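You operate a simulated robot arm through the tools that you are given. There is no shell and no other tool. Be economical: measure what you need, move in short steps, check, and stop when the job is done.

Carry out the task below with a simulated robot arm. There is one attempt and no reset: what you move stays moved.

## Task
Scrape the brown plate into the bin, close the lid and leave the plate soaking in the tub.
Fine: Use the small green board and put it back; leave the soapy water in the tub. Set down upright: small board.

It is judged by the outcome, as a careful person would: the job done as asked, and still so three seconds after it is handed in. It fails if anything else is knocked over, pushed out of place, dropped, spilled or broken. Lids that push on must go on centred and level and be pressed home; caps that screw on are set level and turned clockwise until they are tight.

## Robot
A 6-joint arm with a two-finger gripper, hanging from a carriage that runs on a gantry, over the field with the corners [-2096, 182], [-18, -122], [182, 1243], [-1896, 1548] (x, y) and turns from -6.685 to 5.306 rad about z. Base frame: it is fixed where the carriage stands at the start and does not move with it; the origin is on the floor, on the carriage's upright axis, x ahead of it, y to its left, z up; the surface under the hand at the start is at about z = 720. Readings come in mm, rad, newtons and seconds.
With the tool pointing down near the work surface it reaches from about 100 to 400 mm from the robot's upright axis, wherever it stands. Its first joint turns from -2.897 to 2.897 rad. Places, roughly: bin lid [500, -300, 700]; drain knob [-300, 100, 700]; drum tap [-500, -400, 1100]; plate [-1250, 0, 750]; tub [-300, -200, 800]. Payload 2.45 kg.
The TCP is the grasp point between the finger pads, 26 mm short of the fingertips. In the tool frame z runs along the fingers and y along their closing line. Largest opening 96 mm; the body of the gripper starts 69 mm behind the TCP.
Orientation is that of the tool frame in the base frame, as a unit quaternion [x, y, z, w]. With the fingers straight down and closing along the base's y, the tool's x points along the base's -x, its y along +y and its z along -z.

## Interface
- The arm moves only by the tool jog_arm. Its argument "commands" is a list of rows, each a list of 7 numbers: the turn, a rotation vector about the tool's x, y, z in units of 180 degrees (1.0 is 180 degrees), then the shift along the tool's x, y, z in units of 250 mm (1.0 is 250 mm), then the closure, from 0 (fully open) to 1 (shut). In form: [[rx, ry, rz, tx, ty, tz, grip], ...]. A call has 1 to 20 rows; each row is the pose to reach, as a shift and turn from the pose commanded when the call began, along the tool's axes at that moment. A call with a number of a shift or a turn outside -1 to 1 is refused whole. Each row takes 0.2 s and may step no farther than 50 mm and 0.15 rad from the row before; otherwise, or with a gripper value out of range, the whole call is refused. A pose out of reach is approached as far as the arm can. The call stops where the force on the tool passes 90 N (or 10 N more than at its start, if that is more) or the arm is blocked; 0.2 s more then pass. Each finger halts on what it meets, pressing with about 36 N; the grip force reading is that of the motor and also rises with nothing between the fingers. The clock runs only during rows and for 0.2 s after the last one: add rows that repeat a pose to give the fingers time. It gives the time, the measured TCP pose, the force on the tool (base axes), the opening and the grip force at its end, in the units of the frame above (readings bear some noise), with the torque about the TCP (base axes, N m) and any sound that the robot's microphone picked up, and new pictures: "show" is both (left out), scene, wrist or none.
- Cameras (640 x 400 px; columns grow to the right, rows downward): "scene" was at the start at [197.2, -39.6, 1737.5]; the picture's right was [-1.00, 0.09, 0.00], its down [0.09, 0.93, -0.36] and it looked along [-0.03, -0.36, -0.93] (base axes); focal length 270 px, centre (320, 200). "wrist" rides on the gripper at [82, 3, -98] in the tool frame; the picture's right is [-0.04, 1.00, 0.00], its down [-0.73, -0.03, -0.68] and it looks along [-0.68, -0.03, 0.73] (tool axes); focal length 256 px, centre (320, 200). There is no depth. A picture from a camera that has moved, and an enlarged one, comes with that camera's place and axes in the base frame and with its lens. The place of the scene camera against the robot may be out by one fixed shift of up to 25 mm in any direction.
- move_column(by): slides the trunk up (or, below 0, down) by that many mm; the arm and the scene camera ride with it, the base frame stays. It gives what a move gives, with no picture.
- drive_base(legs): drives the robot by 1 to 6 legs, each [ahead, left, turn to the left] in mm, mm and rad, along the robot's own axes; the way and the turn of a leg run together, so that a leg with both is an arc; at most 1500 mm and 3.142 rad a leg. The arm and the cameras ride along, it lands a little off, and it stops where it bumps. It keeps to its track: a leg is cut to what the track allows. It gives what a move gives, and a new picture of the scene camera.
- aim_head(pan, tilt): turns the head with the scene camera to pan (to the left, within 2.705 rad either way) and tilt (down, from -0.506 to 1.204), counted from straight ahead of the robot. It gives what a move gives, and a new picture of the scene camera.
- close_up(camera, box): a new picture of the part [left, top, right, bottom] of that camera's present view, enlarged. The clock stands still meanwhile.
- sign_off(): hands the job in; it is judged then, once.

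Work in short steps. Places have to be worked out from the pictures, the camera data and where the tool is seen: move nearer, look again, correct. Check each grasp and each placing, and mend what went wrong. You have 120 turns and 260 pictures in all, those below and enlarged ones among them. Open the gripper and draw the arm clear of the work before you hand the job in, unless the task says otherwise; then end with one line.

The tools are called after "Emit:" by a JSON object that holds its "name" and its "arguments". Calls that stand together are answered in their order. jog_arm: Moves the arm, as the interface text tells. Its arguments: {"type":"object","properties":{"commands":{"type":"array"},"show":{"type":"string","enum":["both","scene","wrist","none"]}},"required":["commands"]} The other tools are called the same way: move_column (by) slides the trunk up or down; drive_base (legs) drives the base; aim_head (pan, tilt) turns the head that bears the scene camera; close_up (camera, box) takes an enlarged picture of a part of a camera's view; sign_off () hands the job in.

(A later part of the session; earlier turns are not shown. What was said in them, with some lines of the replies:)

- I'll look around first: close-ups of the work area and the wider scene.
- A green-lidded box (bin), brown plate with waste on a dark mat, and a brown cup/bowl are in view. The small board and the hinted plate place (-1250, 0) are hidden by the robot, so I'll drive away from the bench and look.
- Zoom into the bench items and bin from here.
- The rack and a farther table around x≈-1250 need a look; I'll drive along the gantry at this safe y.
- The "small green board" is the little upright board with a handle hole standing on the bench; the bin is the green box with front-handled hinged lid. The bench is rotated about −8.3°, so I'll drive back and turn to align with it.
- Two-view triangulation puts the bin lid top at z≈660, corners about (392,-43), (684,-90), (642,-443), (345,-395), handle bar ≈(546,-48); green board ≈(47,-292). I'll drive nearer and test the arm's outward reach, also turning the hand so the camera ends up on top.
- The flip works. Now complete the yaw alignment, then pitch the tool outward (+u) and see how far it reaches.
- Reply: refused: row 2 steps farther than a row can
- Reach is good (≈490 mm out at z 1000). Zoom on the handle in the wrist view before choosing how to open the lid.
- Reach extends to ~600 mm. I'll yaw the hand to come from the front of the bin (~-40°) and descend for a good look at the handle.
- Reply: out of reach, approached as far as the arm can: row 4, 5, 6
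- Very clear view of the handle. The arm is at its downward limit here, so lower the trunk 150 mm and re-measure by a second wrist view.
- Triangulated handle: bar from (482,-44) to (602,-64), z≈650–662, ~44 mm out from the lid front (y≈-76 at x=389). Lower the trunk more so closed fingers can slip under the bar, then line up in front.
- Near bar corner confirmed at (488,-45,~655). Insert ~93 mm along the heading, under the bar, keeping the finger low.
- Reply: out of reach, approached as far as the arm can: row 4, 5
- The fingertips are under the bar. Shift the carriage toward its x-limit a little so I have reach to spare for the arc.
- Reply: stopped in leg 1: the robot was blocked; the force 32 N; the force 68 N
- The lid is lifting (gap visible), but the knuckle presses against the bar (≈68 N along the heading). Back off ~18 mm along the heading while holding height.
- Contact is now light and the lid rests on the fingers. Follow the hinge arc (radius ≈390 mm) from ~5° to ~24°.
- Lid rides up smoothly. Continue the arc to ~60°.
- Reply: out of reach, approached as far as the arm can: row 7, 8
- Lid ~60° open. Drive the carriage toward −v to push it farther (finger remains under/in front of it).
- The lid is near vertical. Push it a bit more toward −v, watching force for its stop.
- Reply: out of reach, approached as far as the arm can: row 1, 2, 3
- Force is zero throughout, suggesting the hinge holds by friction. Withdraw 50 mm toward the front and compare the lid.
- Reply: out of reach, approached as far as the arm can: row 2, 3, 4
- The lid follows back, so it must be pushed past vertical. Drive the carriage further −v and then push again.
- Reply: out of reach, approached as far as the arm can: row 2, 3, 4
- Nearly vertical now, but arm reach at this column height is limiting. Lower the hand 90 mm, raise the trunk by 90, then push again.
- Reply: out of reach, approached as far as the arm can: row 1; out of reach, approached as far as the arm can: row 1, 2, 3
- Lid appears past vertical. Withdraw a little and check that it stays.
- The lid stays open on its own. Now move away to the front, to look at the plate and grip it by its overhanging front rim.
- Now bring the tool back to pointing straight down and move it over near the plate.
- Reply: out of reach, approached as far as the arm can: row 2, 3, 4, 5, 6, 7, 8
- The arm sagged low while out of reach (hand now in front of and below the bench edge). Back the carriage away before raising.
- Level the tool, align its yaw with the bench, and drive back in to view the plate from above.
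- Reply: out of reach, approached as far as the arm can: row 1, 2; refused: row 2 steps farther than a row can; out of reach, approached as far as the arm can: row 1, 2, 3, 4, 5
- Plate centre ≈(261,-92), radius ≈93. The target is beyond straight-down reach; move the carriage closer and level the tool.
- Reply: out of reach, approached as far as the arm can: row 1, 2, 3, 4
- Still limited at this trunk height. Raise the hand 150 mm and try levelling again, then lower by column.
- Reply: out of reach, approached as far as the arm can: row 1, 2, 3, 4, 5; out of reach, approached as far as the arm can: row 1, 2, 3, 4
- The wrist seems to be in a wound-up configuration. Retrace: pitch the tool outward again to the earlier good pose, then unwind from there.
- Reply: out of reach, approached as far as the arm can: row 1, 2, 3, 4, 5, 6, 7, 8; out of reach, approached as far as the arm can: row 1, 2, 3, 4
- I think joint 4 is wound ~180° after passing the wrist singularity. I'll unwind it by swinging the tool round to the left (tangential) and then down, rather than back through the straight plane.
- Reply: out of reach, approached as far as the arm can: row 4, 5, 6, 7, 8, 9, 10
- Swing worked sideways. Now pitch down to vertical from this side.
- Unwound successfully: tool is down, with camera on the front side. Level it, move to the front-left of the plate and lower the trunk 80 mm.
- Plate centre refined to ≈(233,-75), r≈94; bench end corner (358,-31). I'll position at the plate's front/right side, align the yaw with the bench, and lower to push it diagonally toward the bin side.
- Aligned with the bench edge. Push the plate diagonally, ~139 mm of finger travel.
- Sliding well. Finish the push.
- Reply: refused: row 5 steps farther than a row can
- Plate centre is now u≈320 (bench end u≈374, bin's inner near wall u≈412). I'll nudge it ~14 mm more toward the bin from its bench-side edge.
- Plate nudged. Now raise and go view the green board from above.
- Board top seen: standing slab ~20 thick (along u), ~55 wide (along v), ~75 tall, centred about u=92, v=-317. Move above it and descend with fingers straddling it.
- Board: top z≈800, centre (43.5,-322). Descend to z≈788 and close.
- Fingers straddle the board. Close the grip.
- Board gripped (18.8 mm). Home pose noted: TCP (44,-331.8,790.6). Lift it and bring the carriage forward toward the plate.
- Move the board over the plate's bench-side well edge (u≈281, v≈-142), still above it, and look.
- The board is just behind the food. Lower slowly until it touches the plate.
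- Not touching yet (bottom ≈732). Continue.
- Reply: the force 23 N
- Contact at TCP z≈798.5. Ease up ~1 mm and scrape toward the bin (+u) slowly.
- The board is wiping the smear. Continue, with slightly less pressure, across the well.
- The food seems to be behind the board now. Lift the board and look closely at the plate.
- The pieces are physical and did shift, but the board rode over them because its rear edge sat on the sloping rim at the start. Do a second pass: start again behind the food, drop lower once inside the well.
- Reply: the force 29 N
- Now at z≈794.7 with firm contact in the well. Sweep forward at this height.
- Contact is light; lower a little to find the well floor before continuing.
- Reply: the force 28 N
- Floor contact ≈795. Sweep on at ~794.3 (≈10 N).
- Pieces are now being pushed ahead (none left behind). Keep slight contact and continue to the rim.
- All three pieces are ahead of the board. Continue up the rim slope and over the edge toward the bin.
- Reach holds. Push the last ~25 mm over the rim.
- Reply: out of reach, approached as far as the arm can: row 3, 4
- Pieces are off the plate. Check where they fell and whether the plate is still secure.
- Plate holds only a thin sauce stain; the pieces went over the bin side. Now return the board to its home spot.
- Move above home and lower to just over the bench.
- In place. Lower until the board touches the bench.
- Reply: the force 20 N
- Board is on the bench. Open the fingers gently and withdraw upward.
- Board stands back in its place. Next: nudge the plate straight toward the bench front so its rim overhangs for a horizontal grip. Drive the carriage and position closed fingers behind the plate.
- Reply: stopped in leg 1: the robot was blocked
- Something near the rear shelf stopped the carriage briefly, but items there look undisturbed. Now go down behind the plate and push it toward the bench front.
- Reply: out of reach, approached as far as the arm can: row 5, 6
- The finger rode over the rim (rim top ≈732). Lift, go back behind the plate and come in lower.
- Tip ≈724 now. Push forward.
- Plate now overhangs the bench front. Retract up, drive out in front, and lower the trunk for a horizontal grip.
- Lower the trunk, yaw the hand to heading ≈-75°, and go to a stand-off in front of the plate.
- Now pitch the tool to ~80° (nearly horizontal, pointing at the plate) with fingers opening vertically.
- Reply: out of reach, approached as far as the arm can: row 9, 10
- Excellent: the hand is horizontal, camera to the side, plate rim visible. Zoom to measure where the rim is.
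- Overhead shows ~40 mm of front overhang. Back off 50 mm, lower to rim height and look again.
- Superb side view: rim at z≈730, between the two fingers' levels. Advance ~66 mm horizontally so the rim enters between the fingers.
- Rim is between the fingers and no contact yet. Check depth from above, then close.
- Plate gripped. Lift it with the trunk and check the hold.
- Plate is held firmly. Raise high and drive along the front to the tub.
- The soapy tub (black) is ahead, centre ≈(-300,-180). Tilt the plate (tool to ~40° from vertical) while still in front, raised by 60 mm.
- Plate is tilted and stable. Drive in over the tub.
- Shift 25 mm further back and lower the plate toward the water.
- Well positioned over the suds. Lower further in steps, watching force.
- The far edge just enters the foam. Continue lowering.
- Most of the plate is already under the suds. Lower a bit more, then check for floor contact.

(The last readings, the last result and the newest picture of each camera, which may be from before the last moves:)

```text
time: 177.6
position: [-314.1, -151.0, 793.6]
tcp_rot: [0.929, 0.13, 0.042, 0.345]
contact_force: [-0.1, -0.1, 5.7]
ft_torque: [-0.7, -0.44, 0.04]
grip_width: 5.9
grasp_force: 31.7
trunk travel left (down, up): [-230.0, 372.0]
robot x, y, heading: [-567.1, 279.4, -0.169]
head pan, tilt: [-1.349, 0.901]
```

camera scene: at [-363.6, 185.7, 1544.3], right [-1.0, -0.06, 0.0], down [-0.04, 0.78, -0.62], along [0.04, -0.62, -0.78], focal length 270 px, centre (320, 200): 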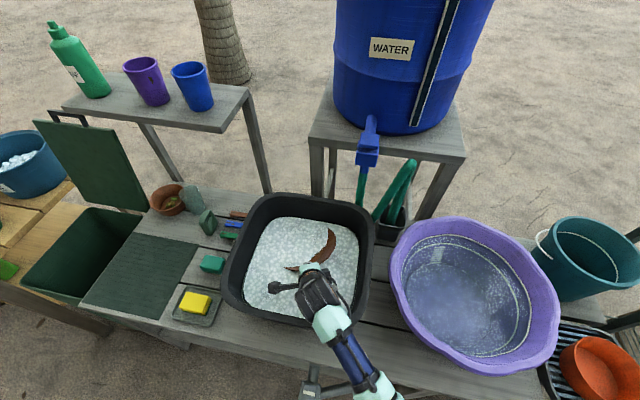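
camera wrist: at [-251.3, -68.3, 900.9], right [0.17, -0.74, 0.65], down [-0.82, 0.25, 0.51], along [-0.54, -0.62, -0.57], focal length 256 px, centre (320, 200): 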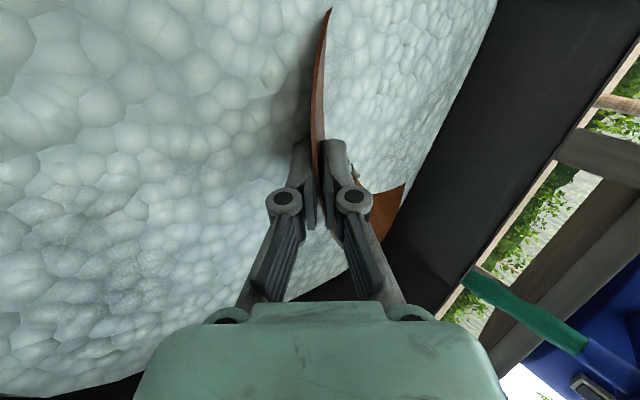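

The far edge touches the tub floor. Open gently and withdraw straight back along the tool axis.

Emit:
{"name": "jog_arm", "arguments": {"commands": [[0, 0, 0, 0, 0, 0, 0.92], [0, 0, 0, 0, 0, 0, 0.85], [0, 0, 0, 0, 0, 0, 0.75], [0, 0, 0, 0, 0, -0.08, 0.7], [0, 0, 0, 0, 0, -0.2, 0.7], [0, 0, 0, 0, 0, -0.35, 0.7], [0, 0, 0, 0, 0, -0.5, 0.7]]}}

```text
time: 179.2
position: [-334.4, -72.0, 887.2]
tcp_rot: [0.93, 0.128, 0.04, 0.343]
contact_force: [0.7, 0.4, 0.3]
ft_torque: [-0.02, -0.01, -0.01]
grip_width: 28.8
grasp_force: 0.0
trunk travel left (down, up): [-230.0, 372.0]
robot x, y, heading: [-570.2, 280.9, -0.169]
head pan, tilt: [-1.349, 0.901]
camera scene: at [-363.6, 185.7, 1512.3], right [-1.0, -0.06, 0.0], down [-0.04, 0.78, -0.62], along [0.04, -0.62, -0.78], focal length 270 px, centre (320, 200)
camera wrist: at [-271.9, 10.1, 963.9], right [0.17, -0.74, 0.65], down [-0.82, 0.25, 0.51], along [-0.54, -0.62, -0.57], focal length 256 px, centre (320, 200)
```

scene: 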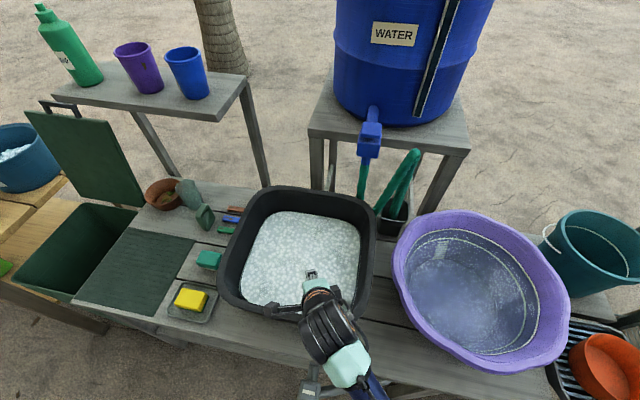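
wrist: 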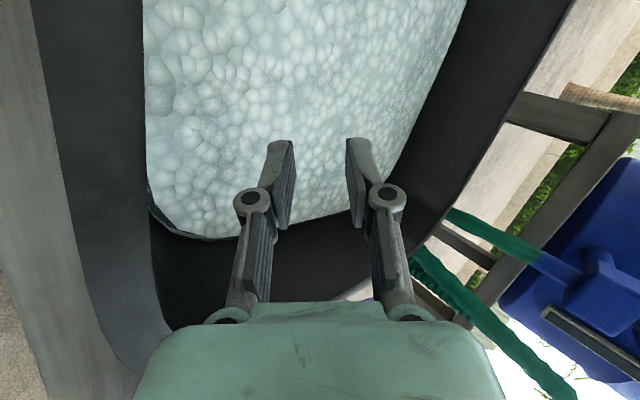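

Plate is fully under the suds in the tub. Now raise the trunk and drive back toward the bin to close the lid.

Emit:
{"name": "move_column", "arguments": {"by": 290}}

Emit:
{"name": "drive_base", "arguments": {"legs": [[0, 60, 0], [570, 0, 0]]}}

Emit:
{"name": "jog_arm", "arguments": {"commands": [[0.044, 0, 0, 0, 0, 0, 1], [0.088, 0, 0, 0, 0, 0, 1], [0.132, 0, 0, 0, 0, 0, 1], [0.176, 0, 0, 0, 0, 0, 1], [0.224, 0, 0, 0, 0, 0, 1], [0.224, 0, 0, 0, 0, 0, 1]], "show": "scene"}}

```text
time: 182.1
position: [-335.9, -71.7, 1176.4]
tcp_rot: [0.929, 0.129, 0.041, 0.344]
contact_force: [0.7, 0.8, 0.4]
ft_torque: [-0.04, 0.01, -0.01]
grip_width: 28.8
grasp_force: 0.0
trunk travel left (down, up): [-520.0, 82.0]
robot x, y, heading: [-566.2, 276.7, -0.163]
head pan, tilt: [-1.349, 0.901]
```

```text
time: 185.9
position: [238.2, -105.4, 1176.7]
tcp_rot: [0.929, 0.13, 0.04, 0.343]
contact_force: [0.0, -0.1, -0.4]
ft_torque: [0.0, -0.01, -0.02]
grip_width: 28.6
grasp_force: 0.1
trunk travel left (down, up): [-520.0, 82.0]
robot x, y, heading: [6.2, 244.5, -0.157]
head pan, tilt: [-1.349, 0.901]
camera scene: at [209.3, 152.7, 1802.3], right [-1.0, -0.06, 0.0], down [-0.05, 0.78, -0.62], along [0.04, -0.62, -0.78], focal length 270 px, centre (320, 200)
```

scene: 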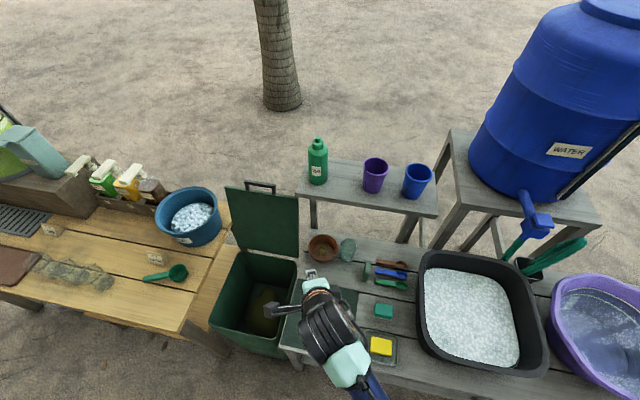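

```text
time: 187.3
position: [250.5, -124.3, 1119.7]
tcp_rot: [0.991, 0.135, -0.006, 0.002]
contact_force: [-0.4, -0.7, 0.3]
ft_torque: [0.02, -0.01, 0.01]
grip_width: 0.0
grasp_force: 28.4
out of reach, approached as far as the arm can: row 4, 5, 6
trunk travel left (down, up): [-520.0, 82.0]
robot x, y, heading: [5.3, 244.1, -0.165]
head pan, tilt: [-1.349, 0.901]
camera scene: at [209.3, 152.7, 1802.3], right [-1.0, -0.06, 0.0], down [-0.05, 0.78, -0.62], along [0.04, -0.62, -0.78], focal length 270 px, centre (320, 200)
```

scene: 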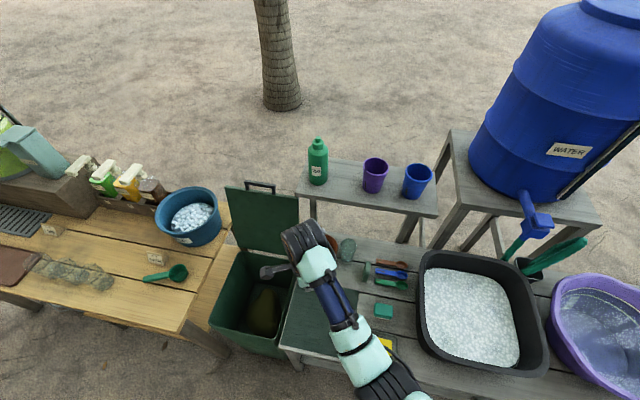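

Tool is vertical again. Lower the trunk 120, yaw to heading ≈-15°, and pitch outward with fingers open horizontally, so they can straddle the lid's near side edge.

Emit:
{"name": "move_column", "arguments": {"by": -120}}

Emit:
{"name": "jog_arm", "arguments": {"commands": [[0, 0, 0.043, 0, 0, 0, 0.5], [0, 0, 0.086, 0, 0, 0, 0.3], [0, 0, 0.129, 0, 0, 0, 0.1], [0, 0, 0.17, 0, 0, 0, 0]], "show": "none"}}

Emit:
{"name": "jog_arm", "arguments": {"commands": [[0, 0.045, 0, 0.04, 0, 0, 0], [0, 0.09, 0, 0.09, 0, 0, 0], [0, 0.135, 0, 0.14, 0, 0, 0], [0, 0.18, 0, 0.2, 0, 0, 0], [0, 0.225, 0, 0.26, 0, 0, 0], [0, 0.27, 0, 0.32, 0, 0, 0], [0, 0.315, 0, 0.38, 0, 0, 0], [0, 0.36, 0, 0.44, 0, 0, 0]]}}

```text
time: 188.8
position: [250.1, -125.3, 998.9]
tcp_rot: [0.991, 0.136, -0.006, 0.002]
contact_force: [0.1, 0.8, 0.5]
ft_torque: [-0.01, 0.02, -0.03]
grip_width: 0.1
grasp_force: 28.3
trunk travel left (down, up): [-400.0, 202.0]
robot x, y, heading: [4.0, 244.5, -0.164]
head pan, tilt: [-1.349, 0.901]
```

```text
time: 189.8
position: [251.1, -124.7, 998.8]
tcp_rot: [0.991, -0.131, -0.005, 0.004]
contact_force: [-0.2, -0.2, 0.2]
ft_torque: [0.04, -0.02, -0.01]
grip_width: 96.1
grasp_force: 0.0
trunk travel left (down, up): [-400.0, 202.0]
robot x, y, heading: [3.9, 245.1, -0.165]
head pan, tilt: [-1.349, 0.901]
```

```text
time: 191.6
position: [357.5, -152.8, 999.0]
tcp_rot: [0.84, -0.108, 0.527, 0.073]
contact_force: [0.3, 0.5, -0.6]
ft_torque: [0.0, -0.04, -0.01]
grip_width: 95.7
grasp_force: 0.0
trunk travel left (down, up): [-400.0, 202.0]
robot x, y, heading: [4.6, 247.2, -0.164]
head pan, tilt: [-1.349, 0.901]
camera scene: at [209.3, 152.7, 1682.3], right [-1.0, -0.06, 0.0], down [-0.05, 0.78, -0.62], along [0.04, -0.62, -0.78], focal length 270 px, centre (320, 200)
camera wrist: at [305.3, -141.4, 1115.6], right [-0.28, -0.96, -0.03], down [-0.89, 0.27, -0.37], along [0.36, -0.08, -0.93], focal length 256 px, centre (320, 200)
```

scene: 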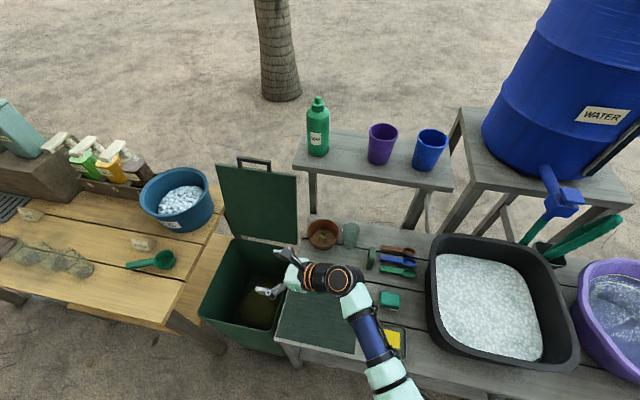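
wrist: 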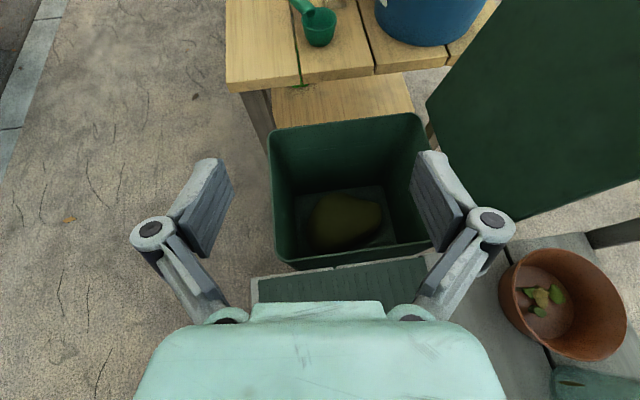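

The hand is pitched with fingers wide open. Check the bin contents, then drive so the fingers sit just short of the lid's near side edge.

Emit:
{"name": "close_up", "arguments": {"camera": "wrist", "box": [250, 100, 450, 280]}}

Emit:
{"name": "drive_base", "arguments": {"legs": [[-35, -312, 0]]}}

Emit:
{"name": "move_column", "arguments": {"by": -115}}

Emit:
{"name": "jog_arm", "arguments": {"commands": [[0, 0, 0, 0, 0, 0, 0]]}}

```text
2.22 times, centred on (350, 190) of wrist
camera zoom: at [305.3, -141.4, 1115.6], right [-0.28, -0.96, -0.03], down [-0.89, 0.27, -0.37], along [0.36, -0.08, -0.93], focal length 569 px, centre (253, 222)
```

zoom: 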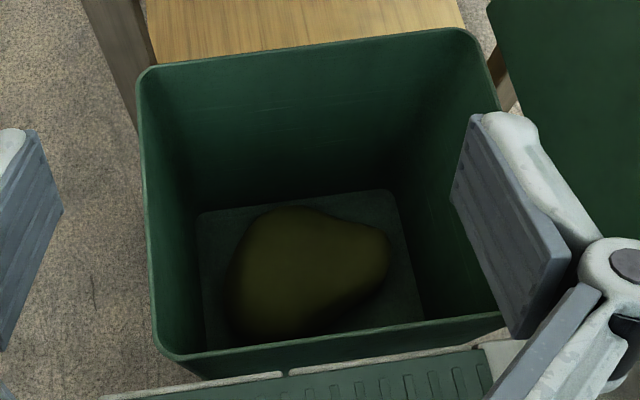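

```text
time: 193.4
position: [293.9, -381.5, 998.4]
tcp_rot: [0.843, -0.088, 0.527, 0.071]
contact_force: [-6.1, 25.7, -0.9]
ft_torque: [-3.66, -0.92, -1.37]
grip_width: 96.3
grasp_force: 0.1
trunk travel left (down, up): [-400.0, 202.0]
robot x, y, heading: [-63.8, 5.3, -0.161]
head pan, tilt: [-1.349, 0.901]
stopped in leg 1: the force on the tool passed its limit at 107 N (the readings are from after the stop); the commanded pose is now the measured one
camera scene: at [140.2, -86.3, 1681.6], right [-1.0, -0.06, 0.0], down [-0.05, 0.78, -0.62], along [0.04, -0.62, -0.79], focal length 270 px, centre (320, 200)
```

scene: 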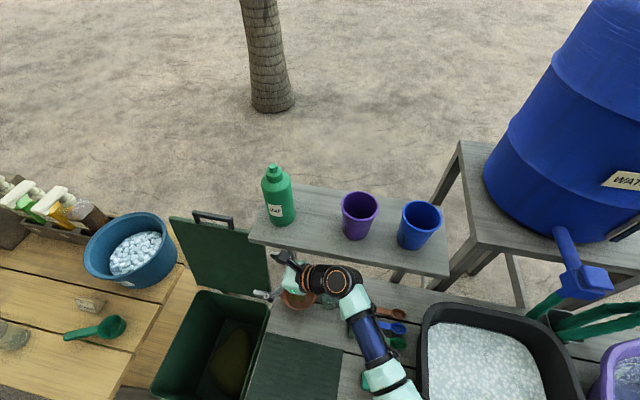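

```text
time: 194.9
position: [293.5, -388.3, 886.0]
tcp_rot: [0.841, -0.09, 0.528, 0.074]
contact_force: [-0.1, 0.0, 0.6]
ft_torque: [-0.01, 0.0, -0.03]
grip_width: 95.7
grasp_force: 0.2
trunk travel left (down, up): [-285.0, 317.0]
robot x, y, heading: [-65.9, 0.3, -0.16]
head pan, tilt: [-1.349, 0.901]
```

```text
time: 195.3
position: [293.3, -387.9, 885.2]
tcp_rot: [0.841, -0.089, 0.528, 0.074]
contact_force: [0.5, -0.2, -0.1]
ft_torque: [0.01, -0.01, -0.01]
grip_width: 96.3
grasp_force: 0.0
trunk travel left (down, up): [-285.0, 317.0]
robot x, y, heading: [-63.1, 2.2, -0.156]
head pan, tilt: [-1.349, 0.901]
camera scene: at [140.8, -88.7, 1567.3], right [-1.0, -0.06, 0.0], down [-0.05, 0.78, -0.62], along [0.04, -0.62, -0.78], focal length 270 px, centre (320, 200)
camera wrist: at [242.0, -375.1, 1002.7], right [-0.24, -0.97, -0.01], down [-0.9, 0.23, -0.37], along [0.36, -0.08, -0.93], focal length 256 px, centre (320, 200)
```

scene: 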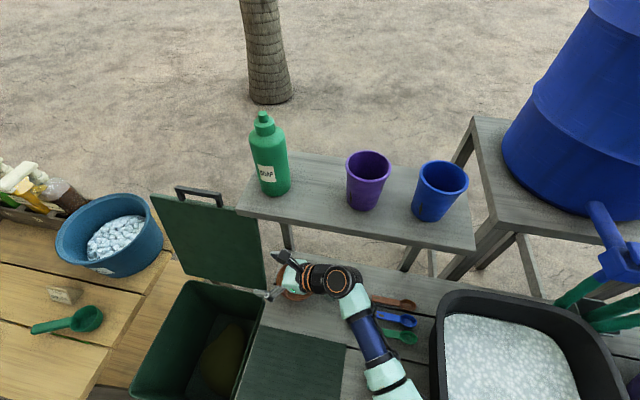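
wrist: 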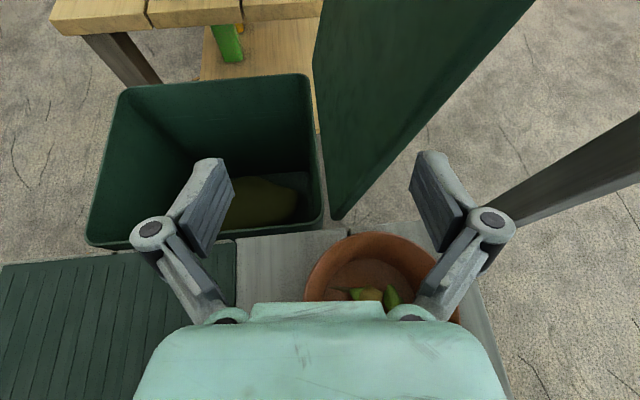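

The rear finger touched the shelf edge on the way (no harm seen); lid edge is presently just behind the rear finger. Lower 70 mm to pass under the shelf level, shift back 65 mm and then advance so the lid edge enters between the fingers.

Emit:
{"name": "move_column", "arguments": {"by": -70}}

Emit:
{"name": "drive_base", "arguments": {"legs": [[0, -62, 0]]}}

Emit:
{"name": "jog_arm", "arguments": {"commands": [[0, 0, 0, 0, 0, 0, 0]], "show": "wrist"}}

```text
time: 196.3
position: [294.5, -388.0, 815.3]
tcp_rot: [0.841, -0.09, 0.528, 0.074]
contact_force: [0.0, -0.3, 0.8]
ft_torque: [0.01, -0.02, 0.0]
grip_width: 96.0
grasp_force: 0.0
trunk travel left (down, up): [-215.0, 387.0]
robot x, y, heading: [-64.3, 0.4, -0.163]
head pan, tilt: [-1.349, 0.901]
```

```text
time: 197.3
position: [283.6, -449.8, 816.4]
tcp_rot: [0.841, -0.088, 0.528, 0.073]
contact_force: [-0.3, -0.6, 0.2]
ft_torque: [0.01, 0.0, -0.03]
grip_width: 95.9
grasp_force: 0.1
trunk travel left (down, up): [-215.0, 387.0]
robot x, y, heading: [-73.8, -56.5, -0.164]
head pan, tilt: [-1.349, 0.901]
camera scene: at [130.6, -150.6, 1497.3], right [-1.0, -0.06, 0.0], down [-0.05, 0.78, -0.62], along [0.04, -0.62, -0.78], focal length 270 px, centre (320, 200)
```

scene: 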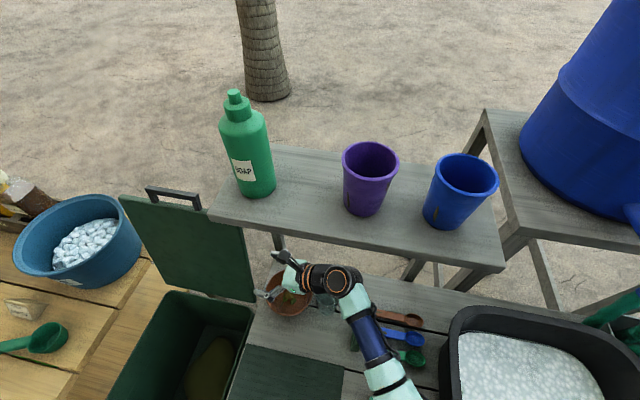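

```text
time: 197.7
position: [283.3, -450.4, 815.3]
tcp_rot: [0.841, -0.089, 0.528, 0.073]
contact_force: [-0.4, 0.6, -0.7]
ft_torque: [0.01, 0.01, -0.01]
grip_width: 96.0
grasp_force: 0.1
trunk travel left (down, up): [-215.0, 387.0]
robot x, y, heading: [-72.6, -58.4, -0.166]
head pan, tilt: [-1.349, 0.901]
camera wrist: at [231.8, -436.7, 932.6], right [-0.25, -0.97, -0.01], down [-0.9, 0.23, -0.37], along [0.36, -0.08, -0.93], focal length 256 px, centre (320, 200)
```

wrist: 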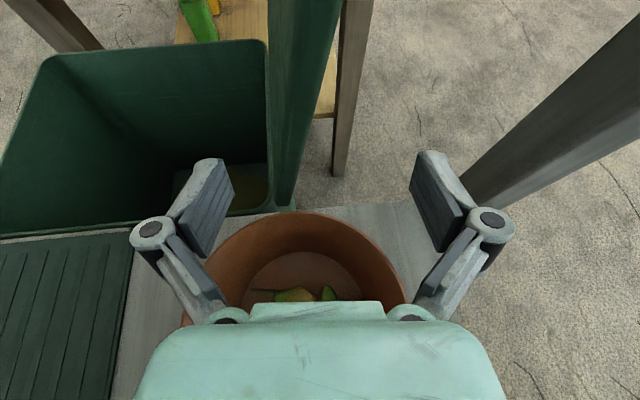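

The lid edge now lies between the fingers in v. Advance 48 mm to straddle it.

Emit:
{"name": "drive_base", "arguments": {"legs": [[50, 0, 0]]}}

Emit:
{"name": "jog_arm", "arguments": {"commands": [[0, 0, 0, 0, 0, 0, 0]], "show": "wrist"}}

```text
time: 198.7
position: [332.6, -458.7, 815.0]
tcp_rot: [0.842, -0.09, 0.527, 0.074]
contact_force: [-0.9, -0.5, -0.8]
ft_torque: [0.02, 0.02, 0.02]
grip_width: 96.1
grasp_force: 0.0
trunk travel left (down, up): [-215.0, 387.0]
robot x, y, heading: [-26.0, -68.3, -0.163]
head pan, tilt: [-1.349, 0.901]
camera scene: at [180.2, -158.4, 1497.4], right [-1.0, -0.06, 0.0], down [-0.05, 0.78, -0.62], along [0.04, -0.62, -0.78], focal length 270 px, centre (320, 200)
```

scene: 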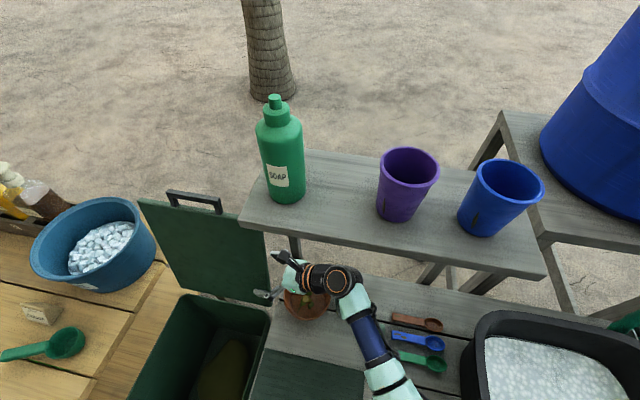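

```text
time: 199.1
position: [331.8, -457.4, 815.3]
tcp_rot: [0.841, -0.089, 0.529, 0.074]
contact_force: [-0.9, 0.2, 0.7]
ft_torque: [0.01, 0.0, 0.03]
grip_width: 95.9
grasp_force: 0.1
trunk travel left (down, up): [-215.0, 387.0]
robot x, y, heading: [-23.9, -64.3, -0.164]
head pan, tilt: [-1.349, 0.901]
camera wrist: at [281.0, -444.7, 932.6], right [-0.25, -0.97, -0.01], down [-0.9, 0.23, -0.37], along [0.36, -0.08, -0.93], focal length 256 px, centre (320, 200)
```

wrist: 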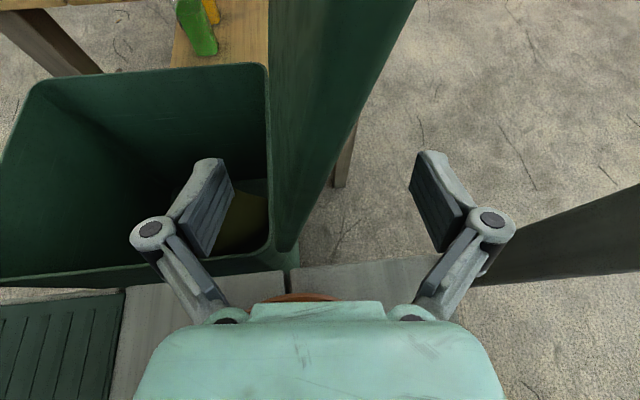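

Lid edge is straddled. Pull it forward by driving +v 150 mm.

Emit:
{"name": "drive_base", "arguments": {"legs": [[0, 150, 0]]}}

Emit:
{"name": "jog_arm", "arguments": {"commands": [[0, 0, 0, 0, 0, 0, 0]], "show": "wrist"}}

```text
time: 200.4
position: [357.6, -310.5, 815.6]
tcp_rot: [0.841, -0.09, 0.529, 0.074]
contact_force: [0.6, 2.7, 0.1]
ft_torque: [-0.06, -0.01, 0.0]
grip_width: 96.1
grasp_force: 0.0
trunk travel left (down, up): [-215.0, 387.0]
robot x, y, heading: [-1.1, 78.6, -0.162]
head pan, tilt: [-1.349, 0.901]
camera scene: at [203.8, -11.8, 1497.2], right [-1.0, -0.06, 0.0], down [-0.05, 0.78, -0.62], along [0.04, -0.62, -0.78], focal length 270 px, centre (320, 200)
```

scene: 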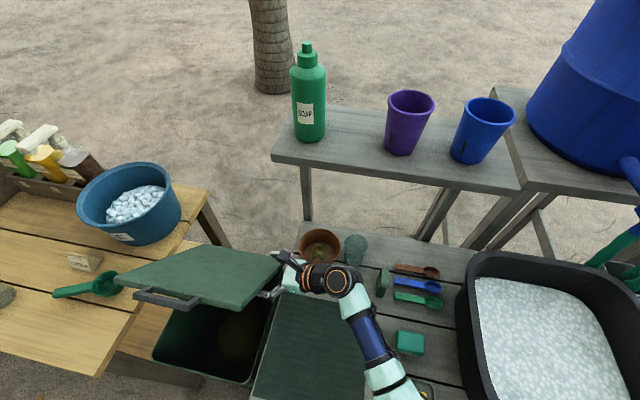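

```text
time: 200.8
position: [356.7, -310.9, 815.5]
tcp_rot: [0.841, -0.09, 0.528, 0.073]
contact_force: [0.8, 0.9, -1.6]
ft_torque: [-0.08, -0.01, 0.04]
grip_width: 95.9
grasp_force: 0.0
trunk travel left (down, up): [-215.0, 387.0]
robot x, y, heading: [-1.9, 76.3, -0.165]
head pan, tilt: [-1.349, 0.901]
camera wrist: at [305.0, -297.9, 932.2], right [-0.24, -0.97, -0.01], down [-0.9, 0.23, -0.37], along [0.36, -0.08, -0.93], focal length 256 px, centre (320, 200)
```

wrist: 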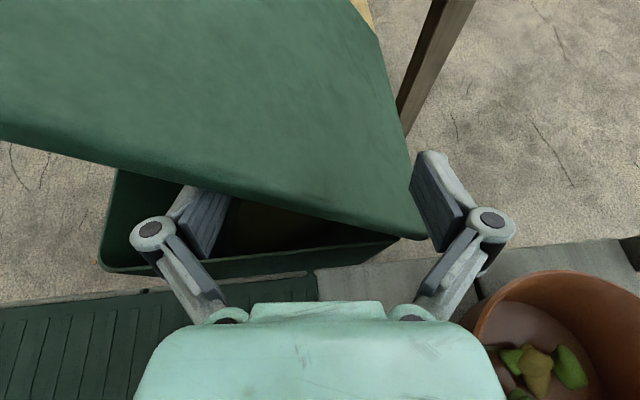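

The lid rests on the front finger at ~45°. Continue +v 130 mm to lower it, then roll the hand so the upper finger clears.

Emit:
{"name": "drive_base", "arguments": {"legs": [[0, 130, 0]]}}

Emit:
{"name": "jog_arm", "arguments": {"commands": [[0, 0, -0.04, 0, 0, 0, 0], [0, 0, -0.08, 0, 0, 0, 0], [0, 0, -0.12, 0, 0, 0, 0], [0, 0, -0.16, 0, 0, 0, 0], [0, 0, -0.2, 0, 0, 0, 0]]}}

```text
time: 202.1
position: [377.9, -183.9, 815.1]
tcp_rot: [0.841, -0.089, 0.529, 0.073]
contact_force: [-1.1, 1.7, -1.7]
ft_torque: [-0.08, 0.0, 0.01]
grip_width: 96.0
grasp_force: 0.1
trunk travel left (down, up): [-215.0, 387.0]
robot x, y, heading: [20.0, 207.9, -0.162]
head pan, tilt: [-1.349, 0.901]
camera scene: at [224.5, 115.1, 1497.3], right [-1.0, -0.06, 0.0], down [-0.05, 0.78, -0.62], along [0.04, -0.62, -0.78], focal length 270 px, centre (320, 200)
```

scene: 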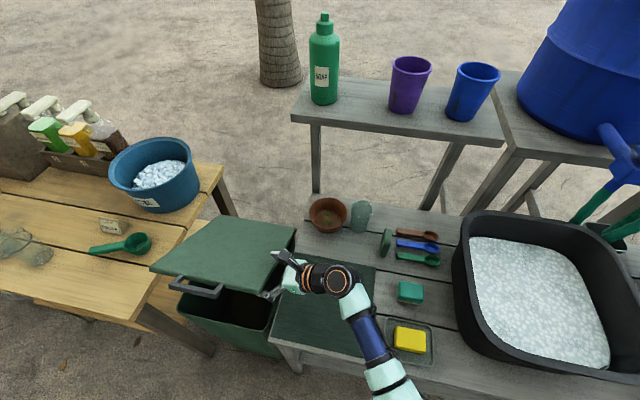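

```text
time: 203.3
position: [376.1, -183.7, 815.9]
tcp_rot: [0.827, 0.177, 0.48, 0.233]
contact_force: [-0.1, 0.3, -1.7]
ft_torque: [-0.05, 0.02, 0.01]
grip_width: 95.9
grasp_force: 0.1
trunk travel left (down, up): [-215.0, 387.0]
robot x, y, heading: [18.3, 204.9, -0.163]
head pan, tilt: [-1.349, 0.901]
camera scene: at [224.5, 115.1, 1497.2], right [-1.0, -0.06, 0.0], down [-0.05, 0.78, -0.62], along [0.04, -0.62, -0.78], focal length 270 px, centre (320, 200)
camera wrist: at [330.9, -122.9, 918.7], right [0.05, -0.85, 0.53], down [-0.95, -0.2, -0.25], along [0.32, -0.49, -0.81], focal length 256 px, centre (320, 200)
```

scene: 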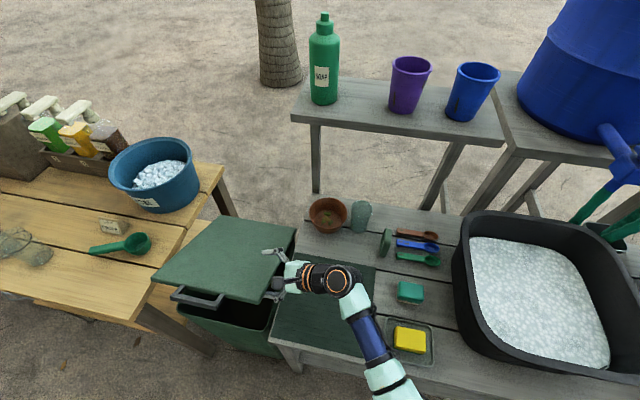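
wrist: 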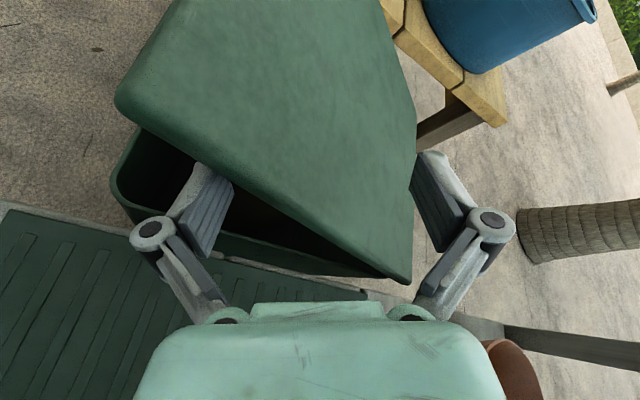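

Continue lowering: trunk −45 mm, +v 55 mm, then slide out sideways to let the lid drop the last bit.

Emit:
{"name": "move_column", "arguments": {"by": -45}}

Emit:
{"name": "drive_base", "arguments": {"legs": [[0, 60, 0], [-110, 0, 0]]}}

Emit:
{"name": "jog_arm", "arguments": {"commands": [[0, 0, 0, 0, 0, 0, 0]], "show": "wrist"}}

```text
time: 204.2
position: [377.6, -184.0, 770.2]
tcp_rot: [0.828, 0.176, 0.48, 0.232]
contact_force: [-0.2, 0.8, -3.1]
ft_torque: [-0.1, 0.0, 0.09]
grip_width: 96.2
grasp_force: 0.0
trunk travel left (down, up): [-170.0, 432.0]
robot x, y, heading: [22.3, 207.9, -0.164]
head pan, tilt: [-1.349, 0.901]
```

```text
time: 205.9
position: [277.1, -107.4, 771.3]
tcp_rot: [0.828, 0.175, 0.48, 0.233]
contact_force: [-0.4, -0.1, -0.1]
ft_torque: [0.02, 0.01, 0.01]
grip_width: 95.9
grasp_force: 0.2
trunk travel left (down, up): [-170.0, 432.0]
robot x, y, heading: [-77.2, 283.9, -0.162]
head pan, tilt: [-1.349, 0.901]
camera scene: at [125.6, 191.7, 1452.2], right [-1.0, -0.06, 0.0], down [-0.05, 0.78, -0.62], along [0.04, -0.62, -0.78], focal length 270 px, centre (320, 200)
```

scene: 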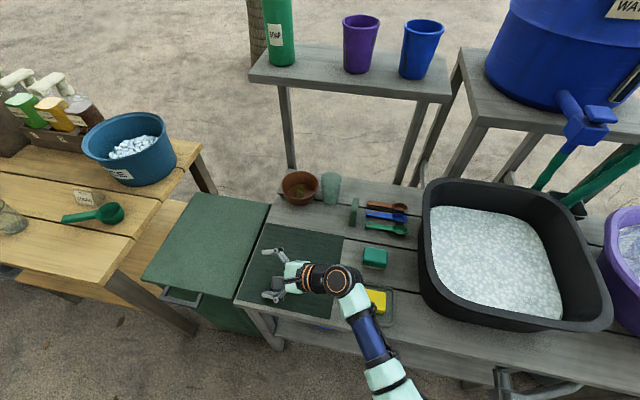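

```text
time: 206.3
position: [279.7, -107.9, 770.3]
tcp_rot: [0.828, 0.174, 0.479, 0.233]
contact_force: [-0.1, 0.7, -0.7]
ft_torque: [-0.01, -0.01, -0.03]
grip_width: 95.9
grasp_force: 0.0
trunk travel left (down, up): [-170.0, 432.0]
robot x, y, heading: [-74.1, 286.0, -0.162]
head pan, tilt: [-1.349, 0.901]
camera wrist: at [232.3, -46.7, 874.0], right [0.05, -0.85, 0.52], down [-0.95, -0.2, -0.25], along [0.32, -0.49, -0.81], focal length 256 px, centre (320, 200)
```

wrist: 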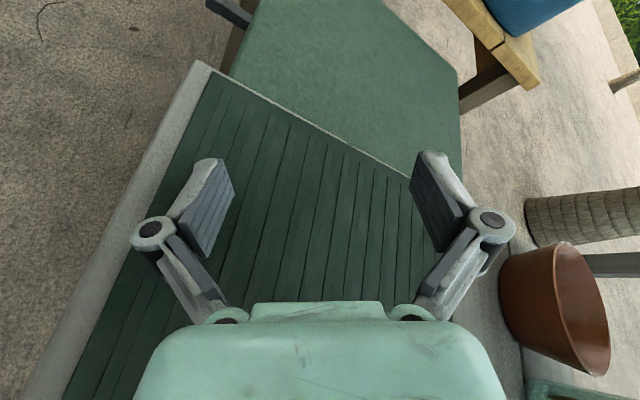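

The lid is down. Raise the hand clear, drive away and inspect everything.

Emit:
{"name": "move_column", "arguments": {"by": 230}}

Emit:
{"name": "drive_base", "arguments": {"legs": [[0, 250, 0]]}}

Emit:
{"name": "close_up", "arguments": {"camera": "scene", "box": [160, 100, 420, 300]}}

Emit:
{"name": "close_up", "arguments": {"camera": "scene", "box": [320, 40, 620, 240]}}

```text
time: 208.8
position: [279.8, -107.9, 1000.0]
tcp_rot: [0.828, 0.174, 0.479, 0.234]
contact_force: [0.7, 0.1, 0.7]
ft_torque: [0.01, -0.02, 0.01]
grip_width: 96.1
grasp_force: 0.2
trunk travel left (down, up): [-400.0, 202.0]
robot x, y, heading: [-76.6, 281.8, -0.163]
head pan, tilt: [-1.349, 0.901]
```

```text
time: 210.6
position: [320.1, 139.8, 1000.5]
tcp_rot: [0.827, 0.175, 0.48, 0.233]
contact_force: [0.9, 0.2, -0.7]
ft_torque: [-0.02, 0.02, 0.0]
grip_width: 96.0
grasp_force: 0.0
trunk travel left (down, up): [-400.0, 202.0]
robot x, y, heading: [-36.9, 530.2, -0.162]
head pan, tilt: [-1.349, 0.901]
camera scene: at [166.5, 439.3, 1682.3], right [-1.0, -0.06, 0.0], down [-0.05, 0.78, -0.62], along [0.04, -0.62, -0.78], focal length 270 px, centre (320, 200)
```

scene: 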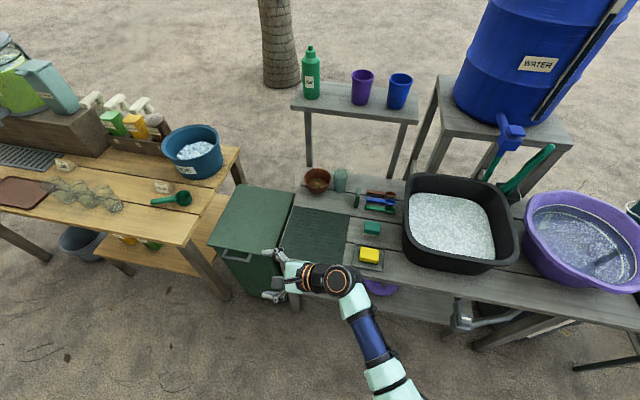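

```text
2.00 times, centred on (290, 200) of scene
camera zoom: at [166.5, 439.3, 1682.3], right [-1.0, -0.06, 0.0], down [-0.05, 0.78, -0.62], along [0.04, -0.62, -0.78], focal length 540 px, centre (380, 200)
```

zoom: 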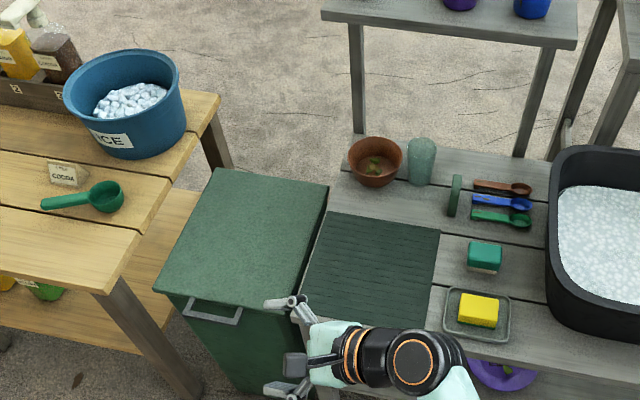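

```text
2.00 times, centred on (470, 140) of scene
camera zoom: at [166.5, 439.3, 1682.3], right [-1.0, -0.06, 0.0], down [-0.05, 0.78, -0.62], along [0.04, -0.62, -0.78], focal length 540 px, centre (20, 320)
```

zoom: 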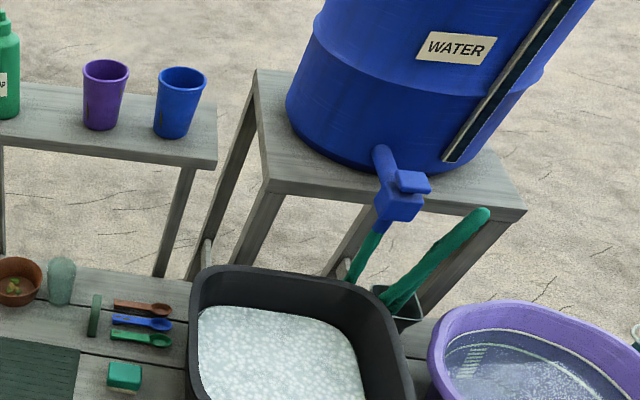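

Lid is closed, and the board, bowl, glass, cups and soap are all in place. The plate is under the suds and the hand is open and clear of the work, so I'm handing the job in.

Emit:
{"name": "sign_off", "arguments": {}}

```text
The job is handed in.
```

I scraped the brown plate over the bin with the small green board, stood the board back upright in its place, left the plate soaking in the soapy tub and closed the bin lid. Two points are less certain: I didn't see the food pieces inside the dark bin, only that they left the plate on the bin side, and a thin sauce stain was still on the plate when it went into the water.
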